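You operate a simulated robot arm through the tools that you are given. There is no shell and no other tool. Be economical: measure what you need, move in short steps, check, and stop when the job is done.

Carry out the task below with a simulated two-armed robot. There is one attempt and no reset: what you move stays moved.

## Task
Tape the black-banded bundle with 3 wraps in the wrapper.
Fine: zero the wrap gauge first, clamp down while winding, clamp up after; the bundle stays on the rests.

It is judged by the outcome, as a careful person would: the job done as asked, and still so three seconds after it is handed in. It fails if anything else is knocked over, pushed out of place, dropped, spilled or broken.

## Robot
Two 7-joint arms with fingered hands on one trunk, on a base that drives. Base frame: it is fixed to the floor where the robot stands at the start and does not move with it; the origin is under the middle of the robot, x ahead of it, y to its left, z up. Units: mm, rad, N and s.
The left shoulder is at the start at [21, 208, 1523], the right one opposite. With the tool pointing down near the work surface each hand reaches from about 100 to 960 mm from the robot's upright axis, wherever it stands, measured 20 degrees to its own side. Places, roughly: black crank of the former [300, 400, 900]; blue scrub brush [1250, 0, 750]; crank of the wrapper with a blue grip [1000, -200, 900]; folded yellow cloth [1500, 250, 750]; light blue clamp with a yellow grip [1100, 300, 1100]; rests of the wrapper [900, 300, 1000]; white button of the wrapper [800, 0, 800]; wrap gauge [700, 100, 800]. Payload 5 kg a hand.
The tool frame of a hand sits at the grasp point between the pads (the TCP): z along the fingers, y along the line on which they close. The tips reach 48 mm beyond it. The gripper opens to 160 mm. The gripper's body begins 56 mm behind the TCP. The gripper is a hand of 4 fingers: y runs from the thumb to the fingers, the wrist lies at [-26, -142, -252] in the tool frame, and closing takes about 1.5 s.
Orientation is told as [roll, pitch, yaw] about the base's x, y, z axes, in that order, counted from this pose: with the fingers straight down and the wrist toward the robot, the tool's x, y and z point along [0, 1, 0], [1, 0, 0] and [0, 0, -1] of the base frame.

## Interface
- The arms move only by the tool arm_command. It takes "left_motion", "right_motion" or both (then of equal length, played together; a hand with none holds still); each is one flat list of numbers, 6 for each row, row after row: the shift along the base's x, y, z in mm, then the turn, a rotation vector about the base's x, y, z in rad. In form: [dx, dy, dz, rx, ry, rz, dx, dy, dz, rx, ry, rz, ...]. A call has 1 to 12 rows; each row shifts and turns the commanded pose from where the row before left it. "left_hand" and "right_hand" are, for a hand that has rows, the opening, from 0 (shut) to 1 (fully open), set as the call begins (left out, the last holds). Rows are played at 5 a second. More than 50 mm and 0.15 rad between two rows, or a gripper value outside its range, and nothing of the call is played. Where a pose cannot be reached the arm comes as near as it can. A force on the tool above 90 N (or 10 N above the force at the start of the call, whichever is more), or a blocked arm, ends the call early, and 0.2 s more pass. The fingers move at their own pace (about 108 mm/s each) and stop on an object; they squeeze with about 30 N. The grip force told is the motor's: it shows also when the fingers shut on nothing. Time passes only in rows, and 0.2 s behind the last, so rows that do not move let the fingers close. The reply holds the time, the measured pose of the TCP, the force on the tool along the base axes, the opening and the grip force, in the units named above and with some noise, with the torque about the TCP (base axes, N m) and any sound that the robot's microphone picked up.
- Cameras (640 x 400 px; columns grow to the right, rows downward): "scene" is now at [87.1, 17.1, 1689.9]; the picture's right is [0.21, -0.98, -0.00], its down [-0.73, -0.16, -0.67] and it looks along [0.65, 0.14, -0.75] (base axes); focal length 214 px, centre (320, 200). "left" rides on the left gripper at [-87, -133, -189] in its tool frame; the picture's right is [-0.83, -0.26, 0.49], its down [0.51, -0.71, 0.49] and it looks along [0.22, 0.66, 0.72] (tool axes); focal length 238 px, centre (320, 200). "right" rides on the right gripper at [87, -133, -189] in its tool frame; the picture's right is [-0.83, 0.26, -0.49], its down [-0.51, -0.71, 0.49] and it looks along [-0.22, 0.66, 0.72] (tool axes); focal length 238 px, centre (320, 200). There is no depth. A picture from a camera that has moved, and an enlarged one, comes with that camera's place and axes in the base frame and with its lens.
- grab_frame(camera): a new picture of that camera. The clock stands still meanwhile.
- slide_trunk(by): slides the trunk up (or, below 0, down) by that many mm; the arms and the scene camera ride with it, the base frame stays. It gives what a move gives, with no picture.
- drive_base(legs): drives the robot by 1 to 6 legs, each [ahead, left, turn to the left] in mm, mm and rad, along the robot's own axes; the way and the turn of a leg run together, so that a leg with both is an arc; at most 1500 mm and 3.142 rad a leg. The arms and the cameras ride along, it lands a little off, and it stops where it bumps. It gives what a move gives.
- curl_fingers(index, middle, ring, thumb_bend, thumb_turn, hand): sets how far each is bent, from 0 (flat) to 1 (curled in); at 0.3 the hand is open as for a grip, at 0.7 the pads meet at the TCP. One left out holds its place. A second passes; each finger stops where it meets its share of the squeeze, and holds until it gets a number again. A gripper value or a shape takes the hand back. It gives what a move gives, with no picture; readings hold the bend of each and the force on the fingers (four entries, about 0 where the hand has none), thumb and palm. thumb_turn goes from beside the hand (0) to across from the fingers (1), as for a grip.
- grasp_type(shape, hand): the hand has 4 fingers and takes this shape, open, in about a second: jaw (thumb against the fingers, like two jaws); tri (thumb and two fingers); tip (a fingertip pinch); poke (one finger out to press); point (the index stretched); flat (the hand flat); cup (the hand cupped); fist (a fist). The gripper value then closes the fingers along that shape, each until it touches; the sizes above hold for jaw. It gives what a move gives, with no picture.
- pan_tilt(pan, tilt): turns the head with the scene camera to pan (to the left, within 1.501 rad either way) and tilt (down, from -0.506 to 1.204), counted from straight ahead of the robot. It gives what a move gives.
- close_up(camera, box): a new picture of the part [left, top, right, bottom] of that camera's present view, enlarged. The clock stands still meanwhile.
- sign_off(): hands the job in; it is judged then, once.

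Work in short steps. Places have to be worked out from the pictures, the camera data and where the tool is seen: move nearer, look again, correct. Check each grasp and each placing, and mend what went wrong. You have 120 turns and 88 pictures in all, those below and enlarged ones among them. Open the grippers and draw the arms clear of the work before you hand the job in, unless the task says otherwise; then end with one line.

The tools are called after "Emit:" as a command line: name --argument value ..., lists and objects as JSON in quotes. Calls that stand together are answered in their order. arm_command: Moves the arms, as the interface text tells. Its arguments: {"type":"object","properties":{"left_motion":{"type":"array"},"left_hand":{"type":"number"},"right_motion":{"type":"array"},"right_hand":{"type":"number"}},"required":[]} The other tools are called the same way: slide_trunk (by) slides the trunk up or down; grasp_type (shape, hand) gives the hand a shape; curl_fingers (index, middle, ring, thumb_bend, thumb_turn, hand) moves the fingers one by one; drive_base (legs) drives the base; pan_tilt (pan, tilt) turns the head that bears the scene camera; grab_frame (camera) takes a picture; close_up (camera, box) takes an enlarged picture of a part of a camera's view; sign_off () hands the job in.

At the start:

```text
time: 0.0
left_tcp_pos: [703.7, 440.3, 1426.5]
left_tool_rot: [0.001, 0.001, 0.001]
left_wrist_force: [0.1, 0.3, 0.1]
left_ft_torque: [0.03, 0.02, 0.01]
left_finger_gap: 159.6
left_grip_force: 0.1
left_shape: jaw
left_bend: [0.3, 0.3, 0.3, 0.3, 0.98]
left_finger forces: [0.1, 0.0, 0.0, 0.0, 0.1, 0.0]
right_tcp_pos: [577.4, -160.9, 1469.0]
right_tool_rot: [0.001, -0.001, 0.0]
right_wrist_force: [-0.2, 0.1, -0.2]
right_ft_torque: [-0.04, -0.01, 0.01]
right_finger_gap: 159.5
right_grip_force: 0.1
right_shape: jaw
right_bend: [0.3, 0.3, 0.3, 0.3, 0.98]
right_finger forces: [0.0, 0.1, 0.0, 0.1, 0.0, 0.0]
trunk travel left (down, up): [-525.0, 165.0]
robot x, y, heading: [2.9, -1.7, 0.001]
head pan, tilt: [0.216, 0.841]
```

scene: 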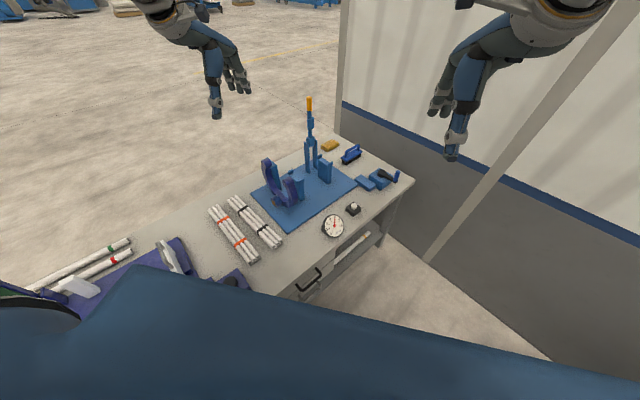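
right: 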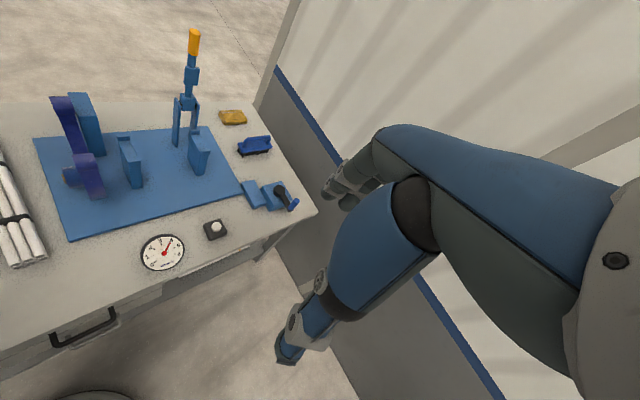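
left: 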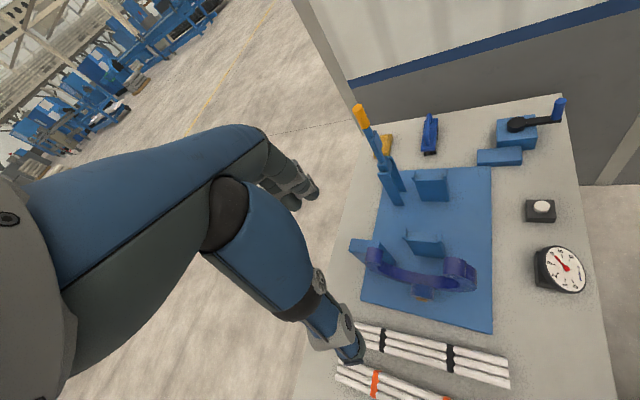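

The pictures show the bench with the wrapper (rests, clamp, tape head, crank), gauge, button and two bundles. I enlarge the views to understand the mechanism.

Emit:
close_up --camera "scene" --box '[200, 80, 420, 270]'

Emit:
close_up --camera "left" --box '[330, 80, 610, 400]'

Emit:
close_up --camera "right" --box '[0, 20, 320, 280]'

```text
2.11 times, centred on (310, 175) of scene
camera zoom: at [87.1, 17.1, 1689.9], right [0.21, -0.98, 0.0], down [-0.73, -0.16, -0.67], along [0.65, 0.14, -0.75], focal length 452 px, centre (341, 253)
```

zoom: 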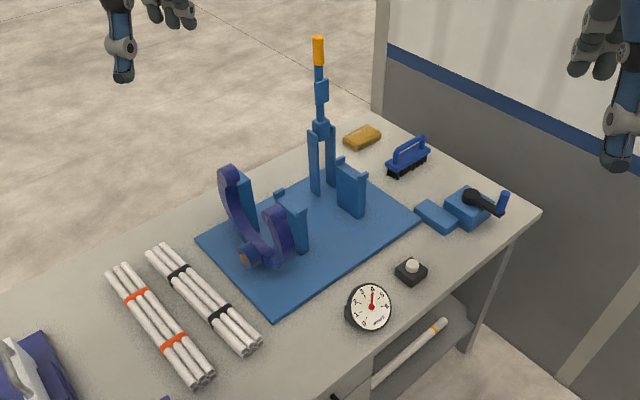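

```text
1.25 times, centred on (470, 240) of left
camera zoom: at [570.2, 352.7, 1614.5], right [-0.26, -0.83, -0.49], down [-0.71, 0.51, -0.49], along [0.66, 0.22, -0.72], focal length 298 px, centre (132, 150)
```

zoom: 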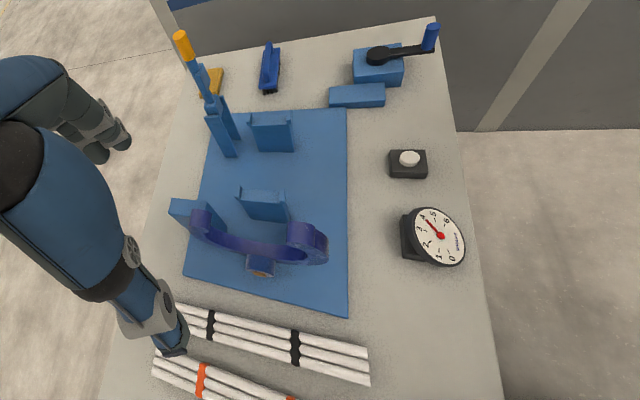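

```text
1.54 times, centred on (160, 150) of right
camera zoom: at [445.4, -73.9, 1658.8], right [0.26, -0.83, 0.49], down [-0.71, -0.51, -0.49], along [0.66, -0.22, -0.72], focal length 367 px, centre (566, 277)
```

zoom: 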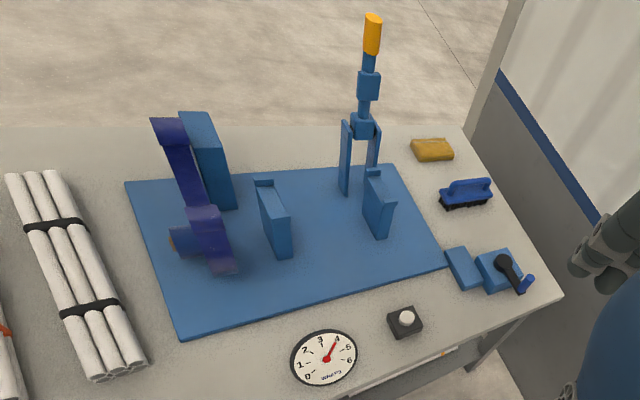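

Triangulating: gauge ≈[675,81,843], button ≈[835,-3,827], crank grip ≈[1036,-210,897], hub ≈[1090,-132,860]; table long axis runs along u≈(0.8,-0.6). I'll turn to face the bench squarely and slide along it so both hands reach everything.

Emit:
drive_base --legs '[[0, 0, 0.927], [0, -580, 0]]'

Emit:
pan_tilt --pan 0.0 --tilt 0.9

Emit:
grab_frame --camera "scene"

Emit:
grab_frame --camera "right"

Emit:
grab_frame --camera "left"

```text
time: 5.7
left_tcp_pos: [536.7, 479.5, 1426.2]
left_tool_rot: [-0.001, 0.001, 0.924]
left_wrist_force: [0.0, 0.8, 0.2]
left_ft_torque: [0.0, -0.02, 0.03]
left_finger_gap: 159.5
left_grip_force: 0.0
left_shape: jaw
left_bend: [0.3, 0.3, 0.3, 0.3, 0.98]
left_finger forces: [0.1, 0.0, 0.0, 0.1, 0.1, 0.0]
right_tcp_pos: [938.5, 17.0, 1469.0]
right_tool_rot: [0.0, -0.001, 0.924]
right_wrist_force: [-0.3, 0.2, 1.0]
right_ft_torque: [-0.05, -0.02, 0.03]
right_finger_gap: 159.7
right_grip_force: 0.0
right_shape: jaw
right_bend: [0.3, 0.3, 0.3, 0.3, 0.98]
right_finger forces: [0.1, 0.0, 0.0, 0.0, 0.0, 0.0]
trunk travel left (down, up): [-525.0, 165.0]
robot x, y, heading: [463.8, -353.1, 0.923]
head pan, tilt: [0.216, 0.841]
```

```text
time: 6.4
left_tcp_pos: [536.2, 479.9, 1425.6]
left_tool_rot: [0.0, 0.0, 0.925]
left_wrist_force: [0.8, 0.0, 0.3]
left_ft_torque: [0.03, 0.07, 0.03]
left_finger_gap: 159.7
left_grip_force: 0.0
left_shape: jaw
left_bend: [0.3, 0.3, 0.3, 0.3, 0.98]
left_finger forces: [0.1, 0.0, 0.0, 0.1, 0.0, 0.0]
right_tcp_pos: [939.6, 17.5, 1470.0]
right_tool_rot: [0.0, -0.001, 0.923]
right_wrist_force: [-0.3, 0.4, -0.9]
right_ft_torque: [0.02, 0.0, 0.03]
right_finger_gap: 159.6
right_grip_force: 0.1
right_shape: jaw
right_bend: [0.3, 0.3, 0.3, 0.3, 0.98]
right_finger forces: [0.1, 0.0, 0.1, 0.0, 0.1, 0.0]
trunk travel left (down, up): [-525.0, 165.0]
robot x, y, heading: [463.3, -348.7, 0.923]
head pan, tilt: [0.0, 0.901]
```

```text
81 pictures are left
camera scene: at [514.7, -279.5, 1685.3], right [0.8, -0.6, 0.0], down [-0.47, -0.63, -0.62], along [0.37, 0.5, -0.78], focal length 214 px, centre (320, 200)
```

scene: 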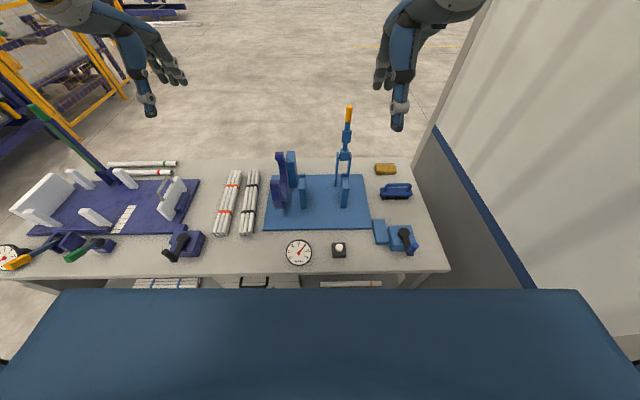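

```text
80 pictures are left
camera right: at [789.9, -38.2, 1658.8], right [0.82, -0.3, 0.49], down [-0.02, -0.87, -0.49], along [0.57, 0.39, -0.72], focal length 238 px, centre (320, 200)
```

right: 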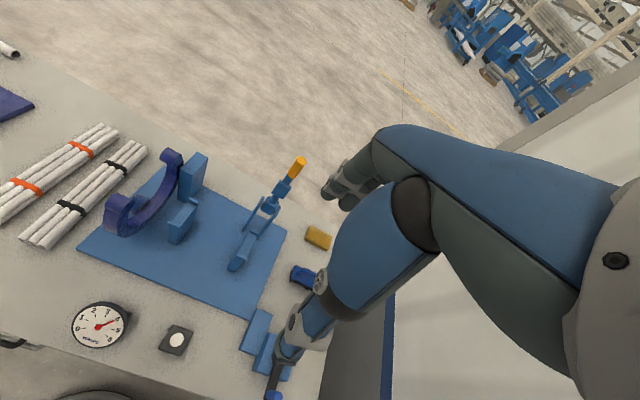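

```text
79 pictures are left
camera left: at [525.0, 320.1, 1614.7], right [0.51, -0.71, -0.49], down [-0.83, -0.26, -0.49], along [0.22, 0.65, -0.72], focal length 238 px, centre (320, 200)
```

left: 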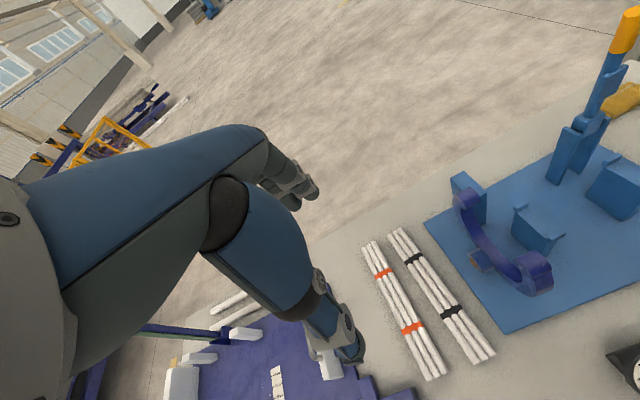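

The robot now faces the bench squarely. I enlarge the wrapper from here.

Emit:
close_up --camera "scene" --box '[200, 95, 440, 270]'

Emit:
close_up --camera "left" --box '[400, 0, 640, 400]'

Emit:
close_up --camera "right" --box '[40, 120, 330, 370]'

```text
2.29 times, centred on (320, 182) of scene
camera zoom: at [514.7, -279.5, 1685.3], right [0.8, -0.6, 0.0], down [-0.47, -0.63, -0.62], along [0.37, 0.5, -0.78], focal length 490 px, centre (320, 240)
```

zoom: 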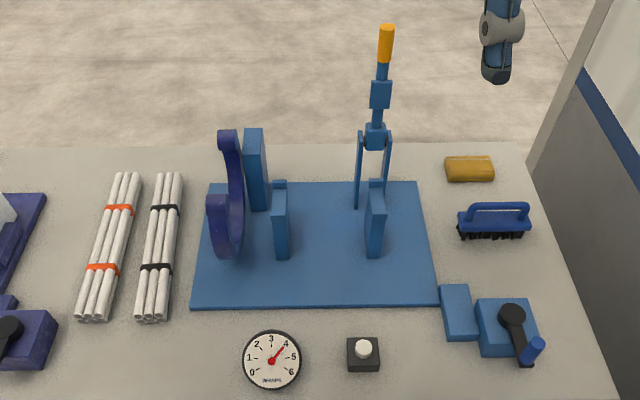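

```text
1.00 times, centred on (520, 200) of left (not enlarged: the box is as wide or as high as the picture)
camera zoom: at [525.0, 320.1, 1614.7], right [0.51, -0.71, -0.49], down [-0.83, -0.26, -0.49], along [0.22, 0.65, -0.72], focal length 238 px, centre (120, 200)
```

zoom: 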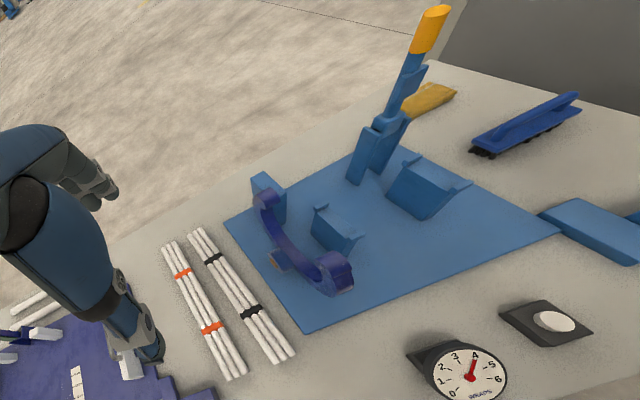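

```text
1.60 times, centred on (185, 245) of right
camera zoom: at [789.9, -38.2, 1658.8], right [0.82, -0.3, 0.49], down [-0.02, -0.87, -0.49], along [0.57, 0.39, -0.72], focal length 381 px, centre (536, 128)
```

zoom: 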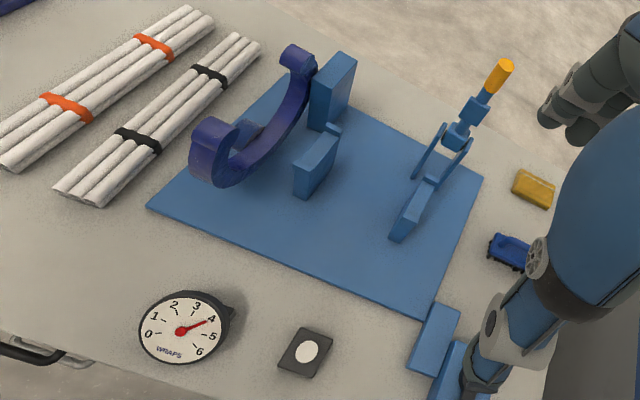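

The wrap gauge reads about 4, ring is a C open upward at the left, rests between it and the clamp. First I shape the right hand to poke and bring it above the button.

Emit:
grasp_type --hand "right" --shape "poke"

Emit:
arm_command --right_motion '[-11.5, -2, -45, 0, 0, 0, -11.5, -2, -45, 0, 0, 0, -11.5, -2, -45, 0, 0, 0, -11.5, -2, -45, 0, 0, 0, -11.5, -2, -45, 0, 0, 0, -11.5, -2, -45, 0, 0, 0, -11.5, -2, -45, 0, 0, 0, -11.5, -2, -45, 0, 0, 0, -11.5, -2, -45, 0, 0, 0, 0, 0, -45, 0, 0, 0, 0, 0, -45, 0, 0, 0]'

Emit:
grab_frame --camera "right"

Emit:
grab_frame --camera "scene"

```text
time: 7.3
left_tcp_pos: [536.0, 478.2, 1425.1]
left_tool_rot: [-0.001, 0.0, 0.923]
left_wrist_force: [0.2, -0.5, 0.1]
left_ft_torque: [-0.03, -0.03, -0.03]
left_finger_gap: 159.4
left_grip_force: 0.1
left_shape: jaw
left_bend: [0.3, 0.3, 0.3, 0.3, 0.98]
left_finger forces: [0.0, 0.0, 0.0, 0.0, 0.0, 0.1]
right_tcp_pos: [937.7, 17.1, 1469.1]
right_tool_rot: [-0.001, 0.0, 0.924]
right_wrist_force: [-1.2, -0.3, 0.7]
right_ft_torque: [0.03, 0.03, 0.02]
right_finger_gap: 0.1
right_grip_force: 0.0
right_shape: poke
right_bend: [0.7, 0.7, 0.99, 1.0, 1.0]
right_finger forces: [0.0, 0.0, 0.0, 0.0, 0.0, 0.0]
trunk travel left (down, up): [-525.0, 165.0]
robot x, y, heading: [463.3, -346.5, 0.921]
head pan, tilt: [0.0, 0.901]
```

```text
time: 9.7
left_tcp_pos: [537.2, 479.2, 1425.1]
left_tool_rot: [0.002, 0.003, 0.923]
left_wrist_force: [0.2, 0.8, 0.8]
left_ft_torque: [-0.03, 0.0, 0.01]
left_finger_gap: 159.8
left_grip_force: 0.1
left_shape: jaw
left_bend: [0.3, 0.3, 0.3, 0.3, 0.98]
left_finger forces: [0.0, 0.1, 0.0, 0.1, 0.1, 0.0]
right_tcp_pos: [834.7, 0.3, 975.0]
right_tool_rot: [0.0, 0.0, 0.925]
right_wrist_force: [1.0, 1.4, 0.0]
right_ft_torque: [-0.16, 0.11, 0.07]
right_finger_gap: 0.0
right_grip_force: 0.0
right_shape: poke
right_bend: [0.7, 0.7, 0.99, 1.0, 1.0]
right_finger forces: [0.0, 0.0, 0.0, 0.0, 0.0, 0.0]
trunk travel left (down, up): [-525.0, 165.0]
robot x, y, heading: [462.4, -351.2, 0.921]
head pan, tilt: [0.0, 0.901]
```

```text
75 pictures are left
camera right: at [686.4, -55.5, 1163.4], right [0.82, -0.3, 0.49], down [-0.02, -0.87, -0.49], along [0.57, 0.39, -0.72], focal length 238 px, centre (320, 200)
```

right: 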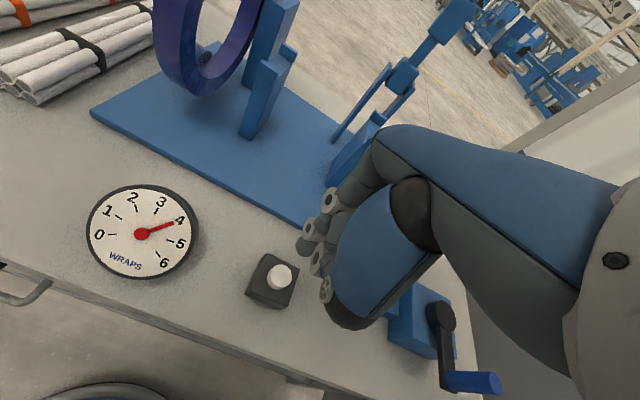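

```text
74 pictures are left
camera scene: at [514.6, -278.2, 1685.2], right [0.8, -0.6, 0.0], down [-0.47, -0.63, -0.62], along [0.37, 0.49, -0.78], focal length 214 px, centre (320, 200)
```

scene: 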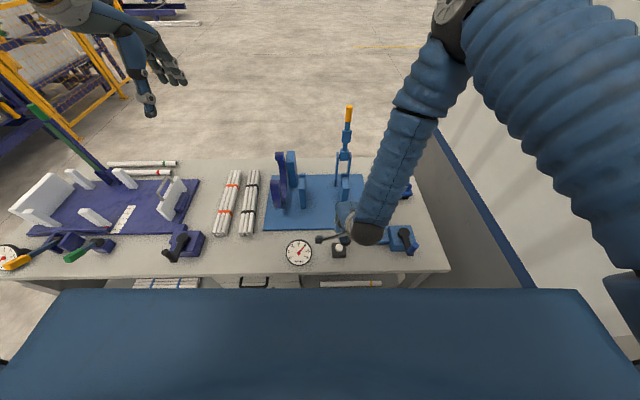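

The gauge reads 4. I check the shape of the poking hand closely before lowering.

Emit:
close_up --camera "scene" --box '[290, 180, 430, 270]'

Emit:
close_up --camera "right" --box '[220, 160, 460, 400]'

```text
4.44 times, centred on (360, 225) of scene
camera zoom: at [514.6, -278.2, 1685.2], right [0.8, -0.6, 0.0], down [-0.47, -0.63, -0.62], along [0.37, 0.49, -0.78], focal length 953 px, centre (142, 89)
```

zoom: 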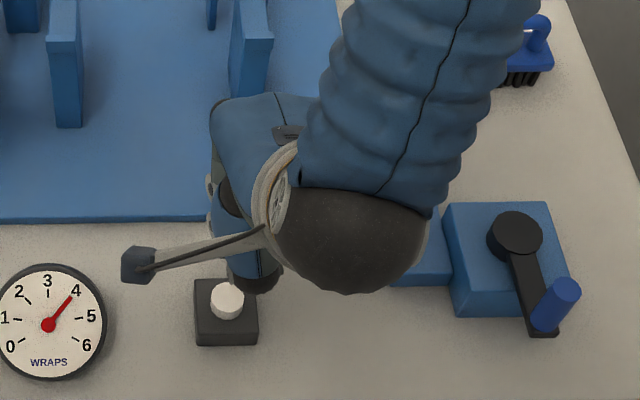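

```text
1.67 times, centred on (340, 280) of right
camera zoom: at [686.4, -55.5, 1163.4], right [0.82, -0.3, 0.49], down [-0.02, -0.87, -0.49], along [0.57, 0.39, -0.72], focal length 397 px, centre (287, 67)
```

zoom: 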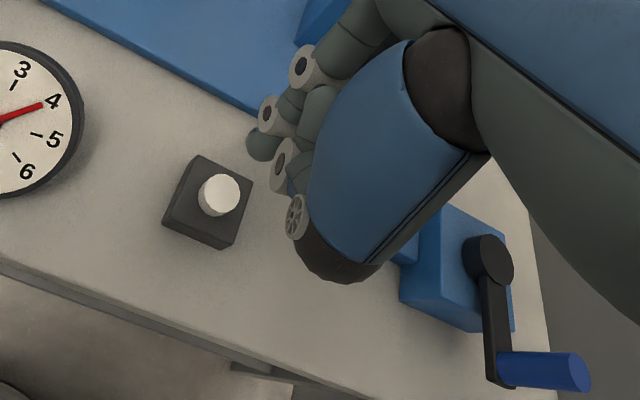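

The poke finger's tip is hard to see from here. I bring the left hand (turned so its jaws cross the bundle and its camera looks right) above the bundle, which also gives me a side view of the right hand.

Emit:
arm_command --left_motion '[10, 1, -25, 0, 0, -0.148, 10, 1, -25, 0, 0, -0.148, 10, 1, -25, 0, 0, -0.148, 10, 1, -25, 0, 0, -0.148, 10, 1, -25, 0, 0, -0.148, 10, 1, -25, 0, 0, -0.148, 10, 1, -25, 0, 0, -0.148, 10, 1, -25, 0, 0, -0.148, 10, 1, -25, 0, 0, -0.148, 10, 1, -25, 0, 0, -0.148]'

Emit:
grab_frame --camera "left"

Emit:
grab_frame --camera "scene"

```text
time: 11.9
left_tcp_pos: [637.0, 490.7, 1175.7]
left_tool_rot: [0.0, -0.001, -0.557]
left_wrist_force: [0.7, 0.6, 0.2]
left_ft_torque: [-0.1, 0.07, 0.01]
left_finger_gap: 159.6
left_grip_force: 0.0
left_shape: jaw
left_bend: [0.3, 0.3, 0.3, 0.3, 0.98]
left_finger forces: [0.0, 0.0, 0.0, 0.0, 0.0, 0.1]
right_tcp_pos: [836.1, -0.3, 973.6]
right_tool_rot: [-0.001, 0.002, 0.925]
right_wrist_force: [1.1, -0.2, -0.4]
right_ft_torque: [-0.02, 0.11, 0.02]
right_finger_gap: 0.3
right_grip_force: 0.0
right_shape: poke
right_bend: [0.7, 0.7, 0.99, 1.0, 1.0]
right_finger forces: [0.1, 0.0, 0.0, 0.0, 0.0, 0.0]
trunk travel left (down, up): [-525.0, 165.0]
robot x, y, heading: [463.6, -347.5, 0.929]
head pan, tilt: [0.0, 0.901]
```

```text
71 pictures are left
camera left: at [477.3, 486.3, 1364.2], right [-0.66, -0.57, -0.49], down [-0.33, 0.8, -0.49], along [0.67, -0.16, -0.72], focal length 238 px, centre (320, 200)
```

left: 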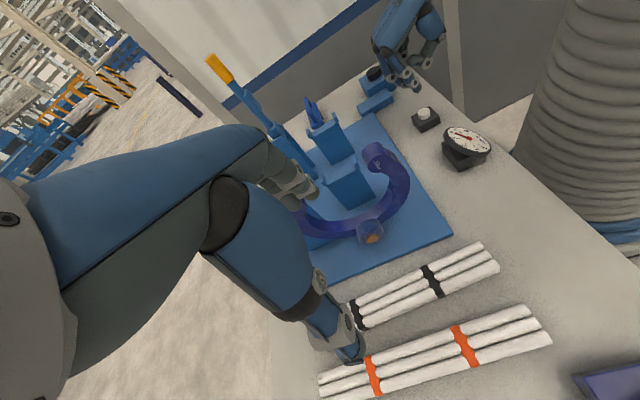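

```text
70 pictures are left
camera scene: at [516.2, -277.6, 1685.1], right [0.8, -0.6, 0.0], down [-0.47, -0.63, -0.62], along [0.37, 0.49, -0.78], focal length 214 px, centre (320, 200)
```

scene: 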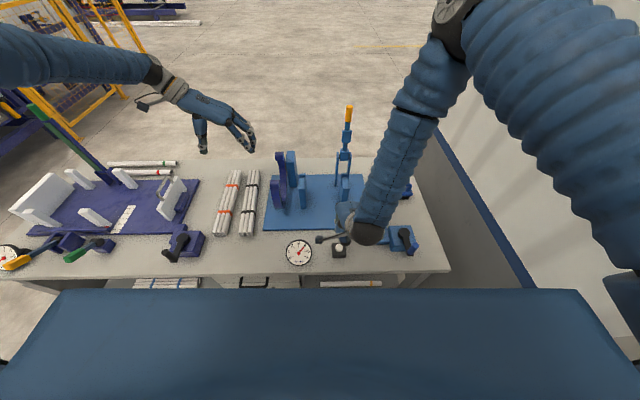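

Emit:
close_up --camera "left" --box '[350, 0, 510, 130]'

Emit:
close_up --camera "left" --box '[200, 40, 480, 300]'

```text
3.08 times, centred on (430, 65) of left
camera zoom: at [477.3, 486.3, 1364.2], right [-0.66, -0.57, -0.49], down [-0.33, 0.8, -0.49], along [0.67, -0.16, -0.72], focal length 733 px, centre (-18, 615)
```

zoom: 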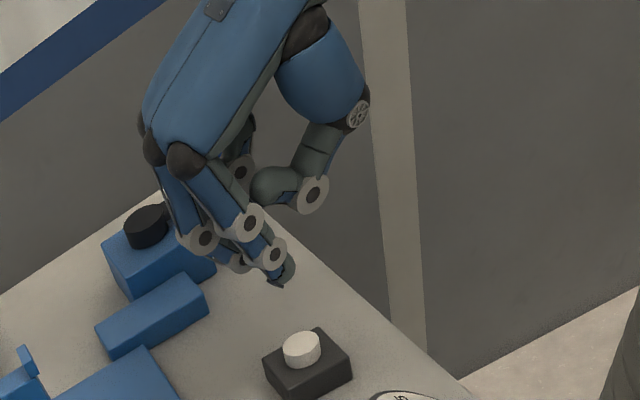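

```text
1.54 times, centred on (340, 170) of left
camera zoom: at [477.3, 486.3, 1364.2], right [-0.66, -0.57, -0.49], down [-0.33, 0.8, -0.49], along [0.67, -0.16, -0.72], focal length 367 px, centre (289, 246)
```

zoom: 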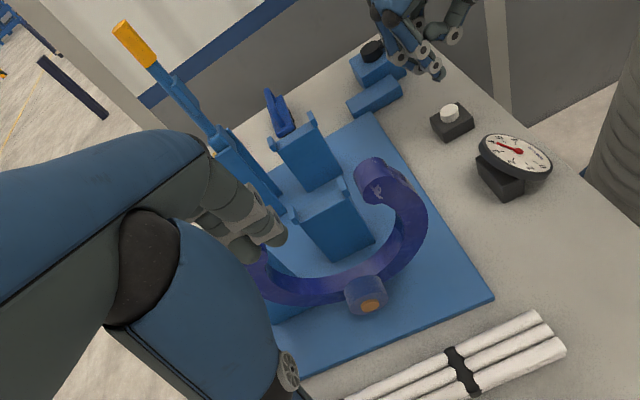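

The poke tip sits about 48 mm below the TCP, roughly straight under it; button top ≈[830,1.5,840]. I lower 70 mm and check.

Emit:
arm_command --right_motion '[-1, -1, -24, 0, 0, 0, -1, 0, -24, 0, 0, 0, 0, 0, -20, 0, 0, 0]'

Emit:
close_up --camera "left" --box '[350, 20, 510, 150]'

Emit:
close_up --camera "right" --box '[200, 160, 400, 340]'

```text
time: 12.7
left_tcp_pos: [635.4, 488.0, 1174.5]
left_tool_rot: [0.001, 0.0, -0.556]
left_wrist_force: [-0.6, 0.4, -1.1]
left_ft_torque: [0.02, -0.01, 0.03]
left_finger_gap: 159.8
left_grip_force: 0.0
left_shape: jaw
left_bend: [0.3, 0.3, 0.3, 0.3, 0.98]
left_finger forces: [0.0, 0.0, 0.0, 0.0, 0.1, 0.0]
right_tcp_pos: [832.7, -2.0, 905.4]
right_tool_rot: [0.0, 0.001, 0.927]
right_wrist_force: [-1.0, 0.6, -0.2]
right_ft_torque: [-0.07, 0.04, -0.03]
right_finger_gap: 0.0
right_grip_force: 0.0
right_shape: poke
right_bend: [0.7, 0.7, 0.99, 1.0, 1.0]
right_finger forces: [0.0, 0.1, 0.0, 0.0, 0.1, 0.0]
trunk travel left (down, up): [-525.0, 165.0]
robot x, y, heading: [461.8, -348.9, 0.922]
head pan, tilt: [0.0, 0.901]
```

```text
3.08 times, centred on (430, 85) of left
camera zoom: at [476.1, 484.6, 1365.0], right [-0.66, -0.57, -0.49], down [-0.34, 0.8, -0.49], along [0.67, -0.16, -0.72], focal length 733 px, centre (-18, 554)
```

zoom: 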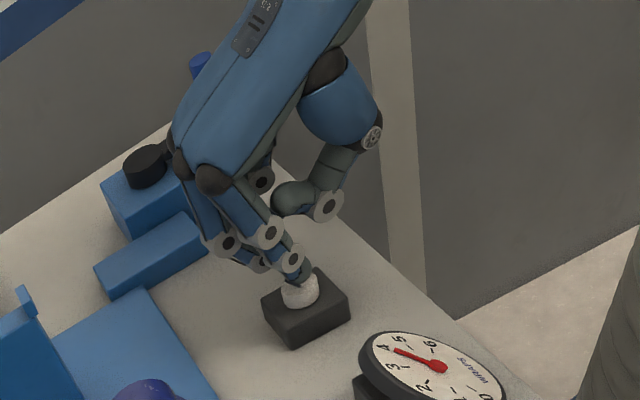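

```text
2.22 times, centred on (300, 250) of right
camera zoom: at [683.7, -57.4, 1095.5], right [0.82, -0.3, 0.49], down [-0.02, -0.87, -0.49], along [0.57, 0.39, -0.72], focal length 530 px, centre (364, 89)
```

zoom: 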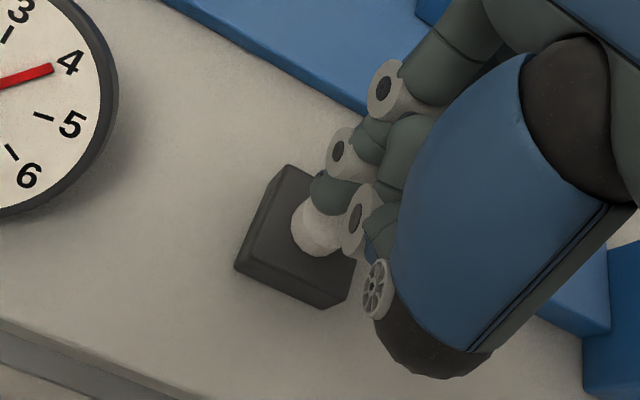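

The tip is just above the button, a touch too far in +y. I shift 5 mm and press down.

Emit:
arm_command --right_motion '[0, -5, -6, 0, 0, 0, 0, 0, -6, 0, 0, 0, 0, 0, -5, 0, 0, 0, 0, 0, -4, 0, 0, 0, 0, 0, -3, 0, 0, 0]'

Emit:
close_up --camera "left" --box '[350, 20, 510, 200]'

```text
time: 13.9
left_tcp_pos: [635.3, 486.2, 1176.4]
left_tool_rot: [0.001, 0.0, -0.557]
left_wrist_force: [-0.8, -0.5, -0.1]
left_ft_torque: [-0.01, -0.01, 0.02]
left_finger_gap: 159.6
left_grip_force: 0.0
left_shape: jaw
left_bend: [0.3, 0.3, 0.3, 0.3, 0.98]
left_finger forces: [0.0, 0.0, 0.0, 0.0, 0.0, 0.0]
right_tcp_pos: [833.4, -6.5, 885.6]
right_tool_rot: [-0.001, -0.007, 0.923]
right_wrist_force: [1.7, -0.9, 36.3]
right_ft_torque: [0.36, 0.11, 0.01]
right_finger_gap: 0.2
right_grip_force: 0.1
right_shape: poke
right_bend: [0.7, 0.7, 0.99, 1.0, 1.0]
right_finger forces: [36.3, 1.2, 0.0, 0.0, 0.1, 0.1]
trunk travel left (down, up): [-525.0, 165.0]
robot x, y, heading: [459.5, -351.2, 0.923]
head pan, tilt: [0.0, 0.901]
heard: click
```

```text
2.22 times, centred on (430, 110) of left
camera zoom: at [475.0, 483.1, 1366.4], right [-0.66, -0.57, -0.49], down [-0.33, 0.8, -0.49], along [0.67, -0.16, -0.72], focal length 530 px, centre (76, 400)
```

zoom: 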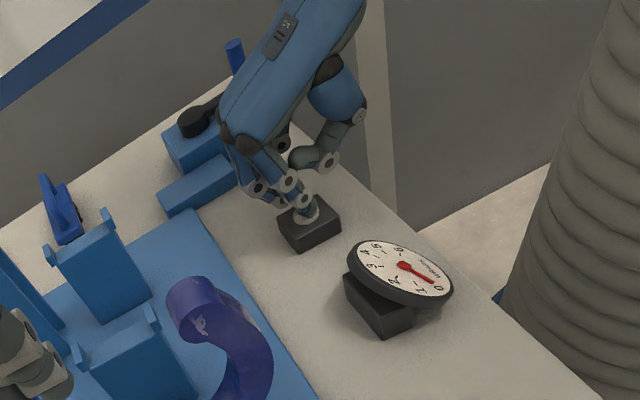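

Click heard and the gauge needle has gone to 0. I raise the right hand and move it above the crank area, then look at the gauge and bundle.

Emit:
arm_command --right_motion '[0, 0, 45, 0, 0, 0, 0, 0, 45, 0, 0, 0, 0, 0, 45, 0, 0, 0, 25, -25, 20, 0, 0, 0, 25, -25, 20, 0, 0, 0, 25, -25, 20, 0, 0, 0, 25, -25, 20, 0, 0, 0, 25, -25, 20, 0, 0, 0, 25, -25, 20, 0, 0, 0, 25, -25, 20, 0, 0, 0, 25, -25, 20, 0, 0, 0]'

Emit:
grasp_type --hand "right" --shape "jaw"

Emit:
close_up --camera "scene" --box '[200, 100, 440, 270]'

Emit:
grab_frame --camera "right"

```text
time: 16.3
left_tcp_pos: [636.0, 487.4, 1177.3]
left_tool_rot: [0.002, 0.0, -0.555]
left_wrist_force: [0.4, -1.2, 0.4]
left_ft_torque: [0.09, -0.02, -0.01]
left_finger_gap: 159.4
left_grip_force: 0.1
left_shape: jaw
left_bend: [0.3, 0.3, 0.3, 0.3, 0.98]
left_finger forces: [0.0, 0.0, 0.0, 0.0, 0.1, 0.0]
right_tcp_pos: [1038.2, -204.9, 1175.7]
right_tool_rot: [0.006, 0.002, 0.925]
right_wrist_force: [0.0, -0.2, 0.2]
right_ft_torque: [0.14, 0.02, 0.0]
right_finger_gap: 0.0
right_grip_force: 0.1
right_shape: poke
right_bend: [0.7, 0.7, 0.99, 1.0, 1.0]
right_finger forces: [0.1, 0.0, 0.0, 0.0, 0.0, 0.0]
right hand out of reach, approached as far as the arm can: row 10
trunk travel left (down, up): [-525.0, 165.0]
robot x, y, heading: [463.0, -345.0, 0.924]
head pan, tilt: [0.0, 0.901]
```

```text
time: 17.2
left_tcp_pos: [635.6, 488.0, 1175.4]
left_tool_rot: [-0.001, 0.0, -0.557]
left_wrist_force: [0.3, -0.3, -0.6]
left_ft_torque: [-0.03, -0.05, -0.02]
left_finger_gap: 159.8
left_grip_force: 0.2
left_shape: jaw
left_bend: [0.3, 0.3, 0.3, 0.3, 0.98]
left_finger forces: [0.0, 0.1, 0.1, 0.0, 0.1, 0.0]
right_tcp_pos: [1039.7, -201.7, 1176.0]
right_tool_rot: [0.002, 0.003, 0.925]
right_wrist_force: [-0.3, 0.1, 0.3]
right_ft_torque: [-0.03, -0.01, -0.01]
right_finger_gap: 160.1
right_grip_force: 0.0
right_shape: jaw
right_bend: [0.3, 0.3, 0.3, 0.3, 0.98]
right_finger forces: [0.1, 0.1, 0.0, 0.0, 0.0, 0.1]
trunk travel left (down, up): [-525.0, 165.0]
robot x, y, heading: [461.7, -348.4, 0.927]
head pan, tilt: [0.0, 0.901]
```

```text
2.35 times, centred on (320, 185) of scene
camera zoom: at [514.3, -279.0, 1685.3], right [0.8, -0.6, 0.0], down [-0.47, -0.63, -0.62], along [0.37, 0.5, -0.78], focal length 505 px, centre (320, 235)
```

zoom: 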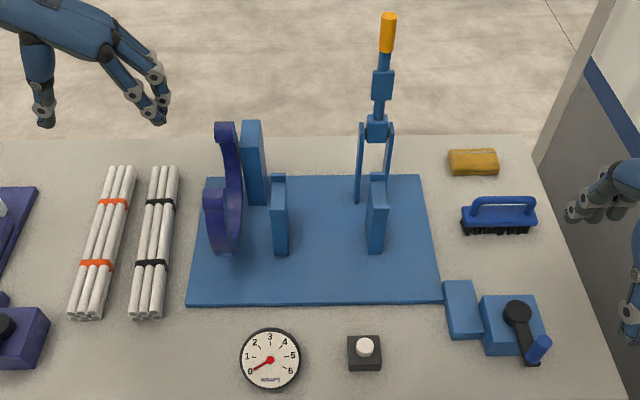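

```text
63 pictures are left
camera right: at [890.3, -256.4, 1364.9], right [0.82, -0.29, 0.48], down [-0.02, -0.87, -0.49], along [0.57, 0.39, -0.73], focal length 238 px, centre (320, 200)
```

right: 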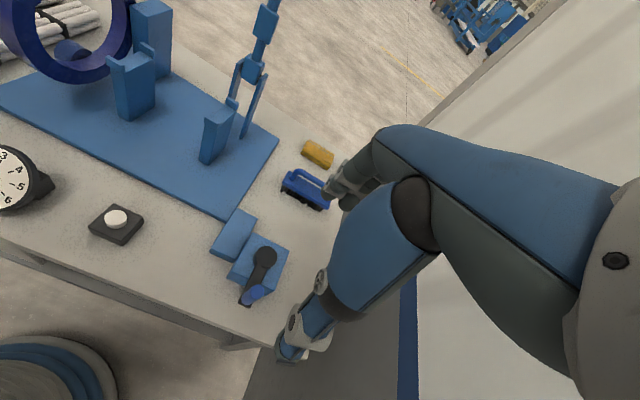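

Gauge at 0. Bundle centre ≈[639,484], its axis ≈ yaw 58°, matching the left hand's yaw. I lower the partly closed left jaw around it.

Emit:
arm_command --left_motion '[1, -1, -42, 0, 0, 0, 1, -1, -42, 0, 0, 0, 1, -1, -42, 0, 0, 0, 0, -1, -42, 0, 0, 0, 0, 0, -42, 0, 0, 0, 0, 0, -42, 0, 0, 0]' --left_hand 0.68

Emit:
close_up --camera "scene" --box '[160, 120, 320, 250]'

Emit:
grab_frame --camera "left"

```text
time: 18.6
left_tcp_pos: [639.5, 481.8, 927.0]
left_tool_rot: [0.002, -0.001, -0.556]
left_wrist_force: [0.9, 3.4, 3.0]
left_ft_torque: [-0.23, 0.1, 0.01]
left_finger_gap: 109.0
left_grip_force: 0.0
left_shape: jaw
left_bend: [0.27, 0.38, 0.35, 0.6, 0.99]
left_finger forces: [0.1, 0.0, 0.1, 0.1, 0.0, 0.0]
left hand out of reach, approached as far as the arm can: row 6
right_tcp_pos: [1039.7, -201.2, 1174.6]
right_tool_rot: [0.002, 0.003, 0.925]
right_wrist_force: [0.9, 0.6, 0.7]
right_ft_torque: [-0.06, 0.08, 0.03]
right_finger_gap: 159.9
right_grip_force: 0.1
right_shape: jaw
right_bend: [0.3, 0.3, 0.3, 0.3, 0.98]
right_finger forces: [0.0, 0.0, 0.1, 0.0, 0.0, 0.0]
trunk travel left (down, up): [-525.0, 165.0]
robot x, y, heading: [461.2, -343.5, 0.922]
head pan, tilt: [0.0, 0.901]
```

```text
3.08 times, centred on (240, 185) of scene
camera zoom: at [515.7, -278.2, 1685.2], right [0.8, -0.6, 0.0], down [-0.47, -0.63, -0.62], along [0.37, 0.49, -0.78], focal length 660 px, centre (566, 246)
```

zoom: 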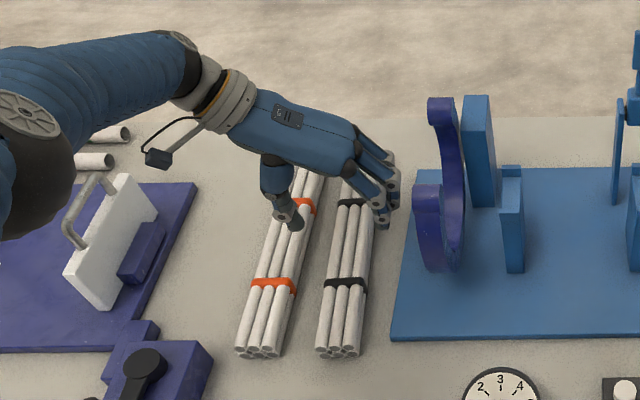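

```text
61 pictures are left
camera left: at [480.3, 478.2, 1115.0], right [-0.66, -0.57, -0.49], down [-0.34, 0.8, -0.49], along [0.67, -0.16, -0.72], focal length 238 px, centre (320, 200)
```

left: 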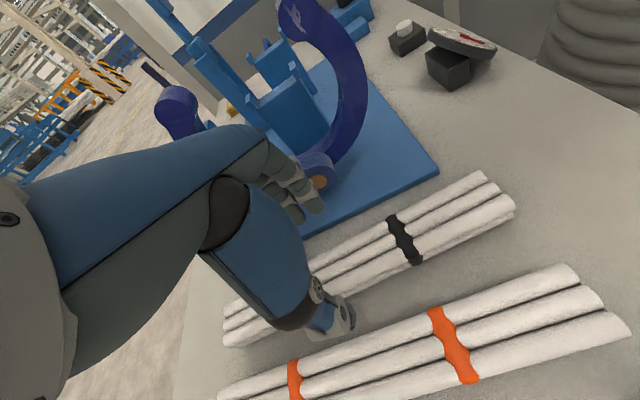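

The arm is at its reach limit here. I'll raise the left hand, lower the trunk 150 mm and drive 200 mm left so the bundle is comfortably reachable.

Emit:
arm_command --left_motion '[0, 0, 45, 0, 0, 0, 0, 0, 45, 0, 0, 0, 0, 0, 45, 0, 0, 0, 0, 0, 45, 0, 0, 0, 0, 0, 45, 0, 0, 0, 0, 0, 40, 0, 0, 0]'

Emit:
drive_base --legs '[[0, 210, 0]]'

Emit:
slide_trunk --by -150

Emit:
grab_frame --camera "scene"

```text
time: 20.0
left_tcp_pos: [636.8, 479.6, 1190.9]
left_tool_rot: [-0.002, 0.0, -0.557]
left_wrist_force: [-0.4, -1.7, -2.4]
left_ft_torque: [0.11, -0.09, 0.01]
left_finger_gap: 108.7
left_grip_force: 0.1
left_shape: jaw
left_bend: [0.27, 0.38, 0.35, 0.6, 0.99]
left_finger forces: [0.0, 0.1, 0.1, 0.0, 0.0, 0.1]
right_tcp_pos: [1039.1, -203.9, 1175.1]
right_tool_rot: [0.002, 0.003, 0.924]
right_wrist_force: [-0.8, -0.3, 0.8]
right_ft_torque: [0.08, -0.02, -0.03]
right_finger_gap: 159.6
right_grip_force: 0.0
right_shape: jaw
right_bend: [0.3, 0.3, 0.3, 0.3, 0.98]
right_finger forces: [0.0, 0.0, 0.0, 0.0, 0.0, 0.0]
trunk travel left (down, up): [-525.0, 165.0]
robot x, y, heading: [464.7, -349.2, 0.925]
head pan, tilt: [0.0, 0.901]
```

```text
time: 21.7
left_tcp_pos: [472.3, 606.7, 1189.5]
left_tool_rot: [0.0, 0.0, -0.558]
left_wrist_force: [0.5, -0.7, 0.2]
left_ft_torque: [-0.02, 0.0, 0.04]
left_finger_gap: 109.3
left_grip_force: 0.0
left_shape: jaw
left_bend: [0.27, 0.38, 0.35, 0.6, 0.99]
left_finger forces: [0.0, 0.1, 0.0, 0.0, 0.0, 0.1]
right_tcp_pos: [872.3, -76.9, 1175.0]
right_tool_rot: [0.002, 0.006, 0.924]
right_wrist_force: [-1.1, -0.1, 0.9]
right_ft_torque: [-0.01, -0.02, -0.04]
right_finger_gap: 160.0
right_grip_force: 0.1
right_shape: jaw
right_bend: [0.3, 0.3, 0.3, 0.3, 0.98]
right_finger forces: [0.1, 0.0, 0.0, 0.0, 0.0, 0.1]
trunk travel left (down, up): [-525.0, 165.0]
robot x, y, heading: [297.0, -223.3, 0.923]
head pan, tilt: [0.0, 0.901]
```

```text
time: 23.4
left_tcp_pos: [472.1, 606.9, 1040.4]
left_tool_rot: [-0.001, 0.0, -0.555]
left_wrist_force: [-0.3, -0.4, 0.3]
left_ft_torque: [0.0, -0.01, -0.02]
left_finger_gap: 108.7
left_grip_force: 0.1
left_shape: jaw
left_bend: [0.27, 0.38, 0.35, 0.6, 0.99]
left_finger forces: [0.0, 0.1, 0.0, 0.1, 0.1, 0.0]
right_tcp_pos: [872.2, -77.0, 1025.2]
right_tool_rot: [0.001, 0.003, 0.923]
right_wrist_force: [-0.3, 0.4, -0.5]
right_ft_torque: [0.01, 0.0, 0.01]
right_finger_gap: 160.1
right_grip_force: 0.0
right_shape: jaw
right_bend: [0.3, 0.3, 0.3, 0.3, 0.98]
right_finger forces: [0.0, 0.0, 0.1, 0.0, 0.0, 0.2]
trunk travel left (down, up): [-375.0, 315.0]
robot x, y, heading: [296.7, -219.7, 0.924]
head pan, tilt: [0.0, 0.901]
```

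```text
60 pictures are left
camera scene: at [347.1, -152.8, 1535.5], right [0.8, -0.6, 0.0], down [-0.47, -0.62, -0.62], along [0.38, 0.49, -0.78], focal length 214 px, centre (320, 200)
```

scene: 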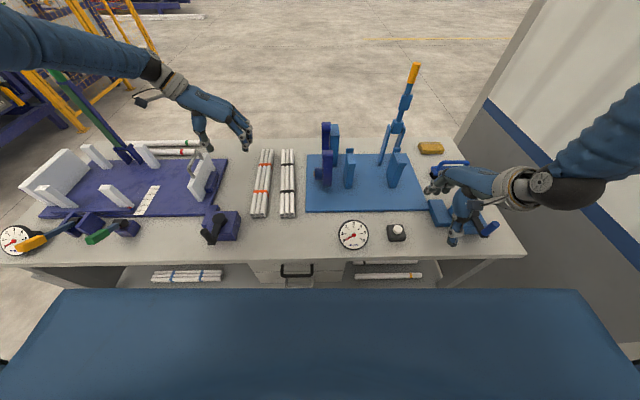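

Now I bring the left hand back over the bundle and down to just above it.

Emit:
arm_command --left_motion '[33.4, -24.6, 0, 0, 0, 0, 33.4, -24.6, 0, 0, 0, 0, 33.4, -24.6, 0, 0, 0, 0, 33.4, -24.6, 0, 0, 0, 0, 33.4, -24.6, 0, 0, 0, 0, 0, 0, -45, 0, 0, 0, 0, 0, -45, 0, 0, 0]'

Emit:
close_up --camera "scene" --box '[200, 110, 400, 240]'

Emit:
grab_frame --camera "left"

```text
time: 25.0
left_tcp_pos: [639.7, 485.1, 951.5]
left_tool_rot: [0.001, 0.0, -0.555]
left_wrist_force: [1.2, 1.3, 2.5]
left_ft_torque: [-0.07, 0.16, -0.02]
left_finger_gap: 108.9
left_grip_force: 0.1
left_shape: jaw
left_bend: [0.27, 0.38, 0.35, 0.6, 0.99]
left_finger forces: [0.0, 0.0, 0.1, 0.1, 0.0, 0.1]
right_tcp_pos: [872.9, -76.3, 1025.0]
right_tool_rot: [0.003, 0.003, 0.924]
right_wrist_force: [-0.4, 0.1, -1.2]
right_ft_torque: [-0.02, 0.05, 0.0]
right_finger_gap: 160.0
right_grip_force: 0.0
right_shape: jaw
right_bend: [0.3, 0.3, 0.3, 0.3, 0.98]
right_finger forces: [0.0, 0.0, 0.0, 0.0, 0.0, 0.1]
trunk travel left (down, up): [-375.0, 315.0]
robot x, y, heading: [295.6, -221.1, 0.921]
head pan, tilt: [0.0, 0.901]
```

```text
3.08 times, centred on (300, 175) of scene
camera zoom: at [348.3, -152.3, 1535.1], right [0.8, -0.6, 0.0], down [-0.47, -0.62, -0.62], along [0.37, 0.49, -0.78], focal length 660 px, centre (382, 277)
```

zoom: 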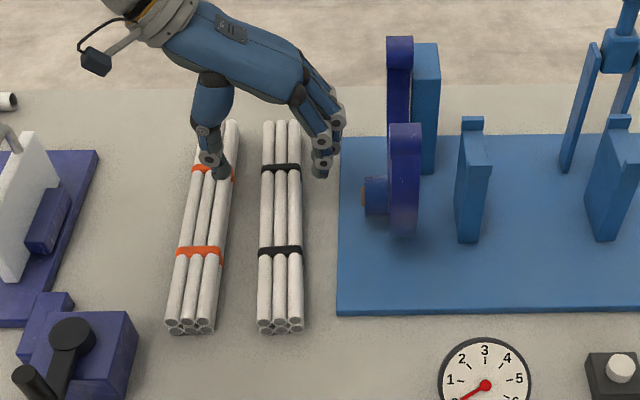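

```text
58 pictures are left
camera left: at [480.4, 481.0, 1140.8], right [-0.66, -0.57, -0.49], down [-0.33, 0.8, -0.49], along [0.67, -0.16, -0.72], focal length 238 px, centre (320, 200)
```

left: 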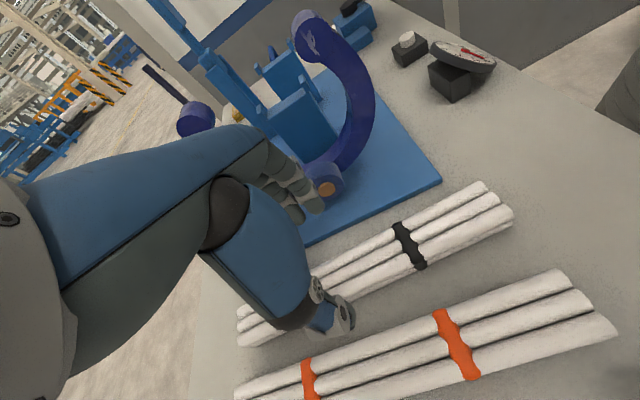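

Jaw straddles the bundle in both views. Lowering to about 862.

Emit:
arm_command --left_motion '[0, -2, -30, 0, 0, 0, 0, 0, -30, 0, 0, 0, 0, 0, -20, 0, 0, 0, 0, 0, -9, 0, 0, 0]'

Emit:
close_up --camera "scene" --box '[200, 110, 400, 240]'

Emit:
grab_frame --camera "left"

```text
time: 26.0
left_tcp_pos: [638.8, 481.4, 860.9]
left_tool_rot: [-0.002, 0.0, -0.558]
left_wrist_force: [0.0, -0.4, 0.3]
left_ft_torque: [-0.05, 0.0, 0.04]
left_finger_gap: 108.5
left_grip_force: 0.0
left_shape: jaw
left_bend: [0.27, 0.38, 0.35, 0.61, 0.99]
left_finger forces: [0.0, 0.0, 0.0, 0.1, 0.8, 0.0]
right_tcp_pos: [872.5, -76.1, 1024.9]
right_tool_rot: [0.002, 0.004, 0.922]
right_wrist_force: [0.1, -1.1, 0.1]
right_ft_torque: [0.01, 0.0, -0.01]
right_finger_gap: 160.0
right_grip_force: 0.0
right_shape: jaw
right_bend: [0.3, 0.3, 0.3, 0.3, 0.98]
right_finger forces: [0.0, 0.1, 0.0, 0.0, 0.0, 0.0]
trunk travel left (down, up): [-375.0, 315.0]
robot x, y, heading: [297.8, -220.6, 0.923]
head pan, tilt: [0.0, 0.901]
```

```text
3.08 times, centred on (300, 175) of scene
camera zoom: at [347.5, -152.8, 1535.3], right [0.8, -0.6, 0.0], down [-0.47, -0.62, -0.62], along [0.37, 0.49, -0.78], focal length 660 px, centre (382, 277)
```

zoom: 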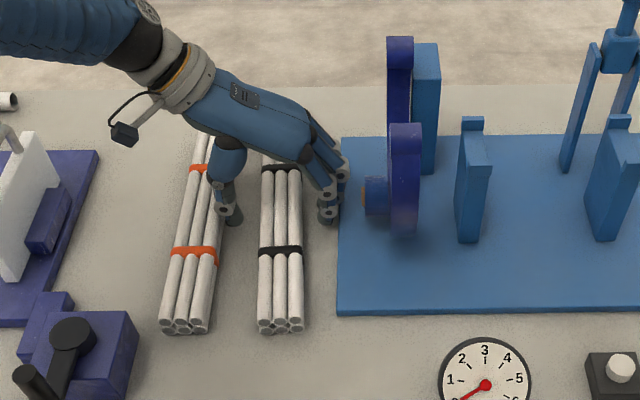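

```text
56 pictures are left
camera left: at [479.6, 478.2, 1050.3], right [-0.66, -0.57, -0.49], down [-0.33, 0.8, -0.49], along [0.67, -0.16, -0.72], focal length 238 px, centre (320, 200)
```

left: 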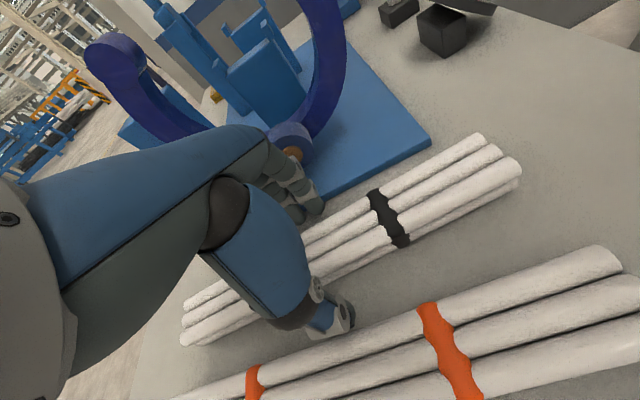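

The thumb has brushed the orange bundle slightly, so I close the jaw a little to free it, then lower a few more mm.

Emit:
arm_command --left_motion '[0, 0, 0, 0, 0, 0, 0, 0, 0, 0, 0, 0, 0, 0, -3, 0, 0, 0, 0, 0, -3, 0, 0, 0, 0, 0, -2, 0, 0, 0]' --left_hand 0.52

```text
time: 27.2
left_tcp_pos: [639.0, 482.1, 853.9]
left_tool_rot: [0.0, -0.001, -0.56]
left_wrist_force: [0.3, -0.7, 0.6]
left_ft_torque: [-0.01, 0.01, 0.02]
left_finger_gap: 83.9
left_grip_force: 0.1
left_shape: jaw
left_bend: [0.74, 0.44, 0.41, 0.68, 1.0]
left_finger forces: [0.1, 0.0, 0.0, 0.0, 0.0, 0.0]
right_tcp_pos: [872.4, -75.5, 1025.3]
right_tool_rot: [0.001, 0.005, 0.922]
right_wrist_force: [0.5, 0.1, 0.4]
right_ft_torque: [0.02, -0.01, 0.03]
right_finger_gap: 160.0
right_grip_force: 0.1
right_shape: jaw
right_bend: [0.3, 0.3, 0.3, 0.3, 0.98]
right_finger forces: [0.0, 0.0, 0.0, 0.0, 0.1, 0.1]
trunk travel left (down, up): [-375.0, 315.0]
robot x, y, heading: [291.9, -220.4, 0.928]
head pan, tilt: [0.0, 0.901]
```

No contact yet. I close on the bundle.

Emit:
arm_command --left_motion '[0, 0, 0, 0, 0, 0, 0, 0, 0, 0, 0, 0, 0, 0, 0, 0, 0, 0, 0, 0, 0, 0, 0, 0, 0, 0, 0, 0, 0, 0, 0, 0, 0, 0, 0, 0, 0, 0, 0, 0, 0, 0, 0, 0, 0, 0, 0, 0]' --left_hand 0

Emit:
close_up --camera "scene" --box '[200, 110, 400, 240]'

Emit:
grab_frame --camera "left"

```text
time: 29.0
left_tcp_pos: [638.5, 481.6, 853.3]
left_tool_rot: [0.001, 0.001, -0.559]
left_wrist_force: [-0.1, 0.8, 0.1]
left_ft_torque: [-0.03, -0.01, -0.15]
left_finger_gap: 56.9
left_grip_force: 29.9
left_shape: jaw
left_bend: [0.74, 0.5, 0.49, 0.73, 1.0]
left_finger forces: [14.9, 8.1, 3.7, 0.0, 26.7, 0.0]
right_tcp_pos: [872.1, -76.6, 1025.5]
right_tool_rot: [0.002, 0.003, 0.924]
right_wrist_force: [0.1, 0.2, -0.8]
right_ft_torque: [0.01, 0.01, 0.0]
right_finger_gap: 159.7
right_grip_force: 0.1
right_shape: jaw
right_bend: [0.3, 0.3, 0.3, 0.3, 0.98]
right_finger forces: [0.0, 0.1, 0.0, 0.1, 0.0, 0.0]
trunk travel left (down, up): [-375.0, 315.0]
robot x, y, heading: [296.1, -224.3, 0.918]
head pan, tilt: [0.0, 0.901]
```

```text
3.08 times, centred on (300, 175) of scene
camera zoom: at [347.4, -152.6, 1535.3], right [0.8, -0.6, 0.0], down [-0.47, -0.62, -0.62], along [0.37, 0.49, -0.78], focal length 660 px, centre (382, 277)
```

zoom: 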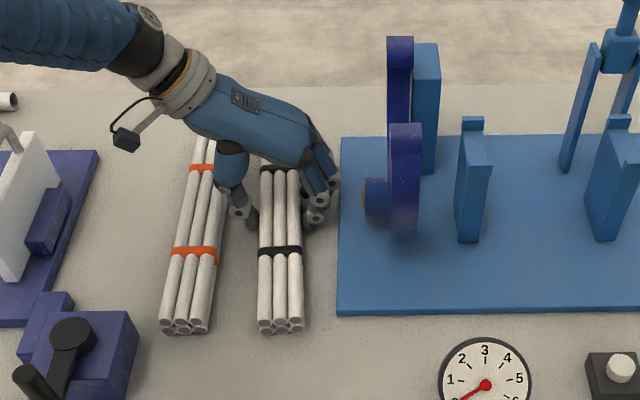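

```text
54 pictures are left
camera left: at [479.2, 478.5, 1042.4], right [-0.66, -0.57, -0.49], down [-0.33, 0.8, -0.49], along [0.67, -0.16, -0.72], focal length 238 px, centre (320, 200)
```

left: 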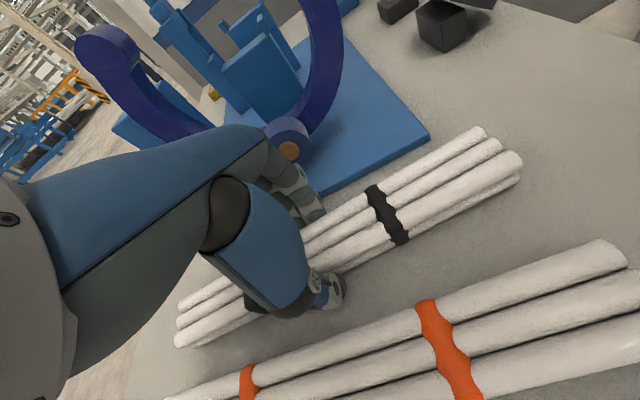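

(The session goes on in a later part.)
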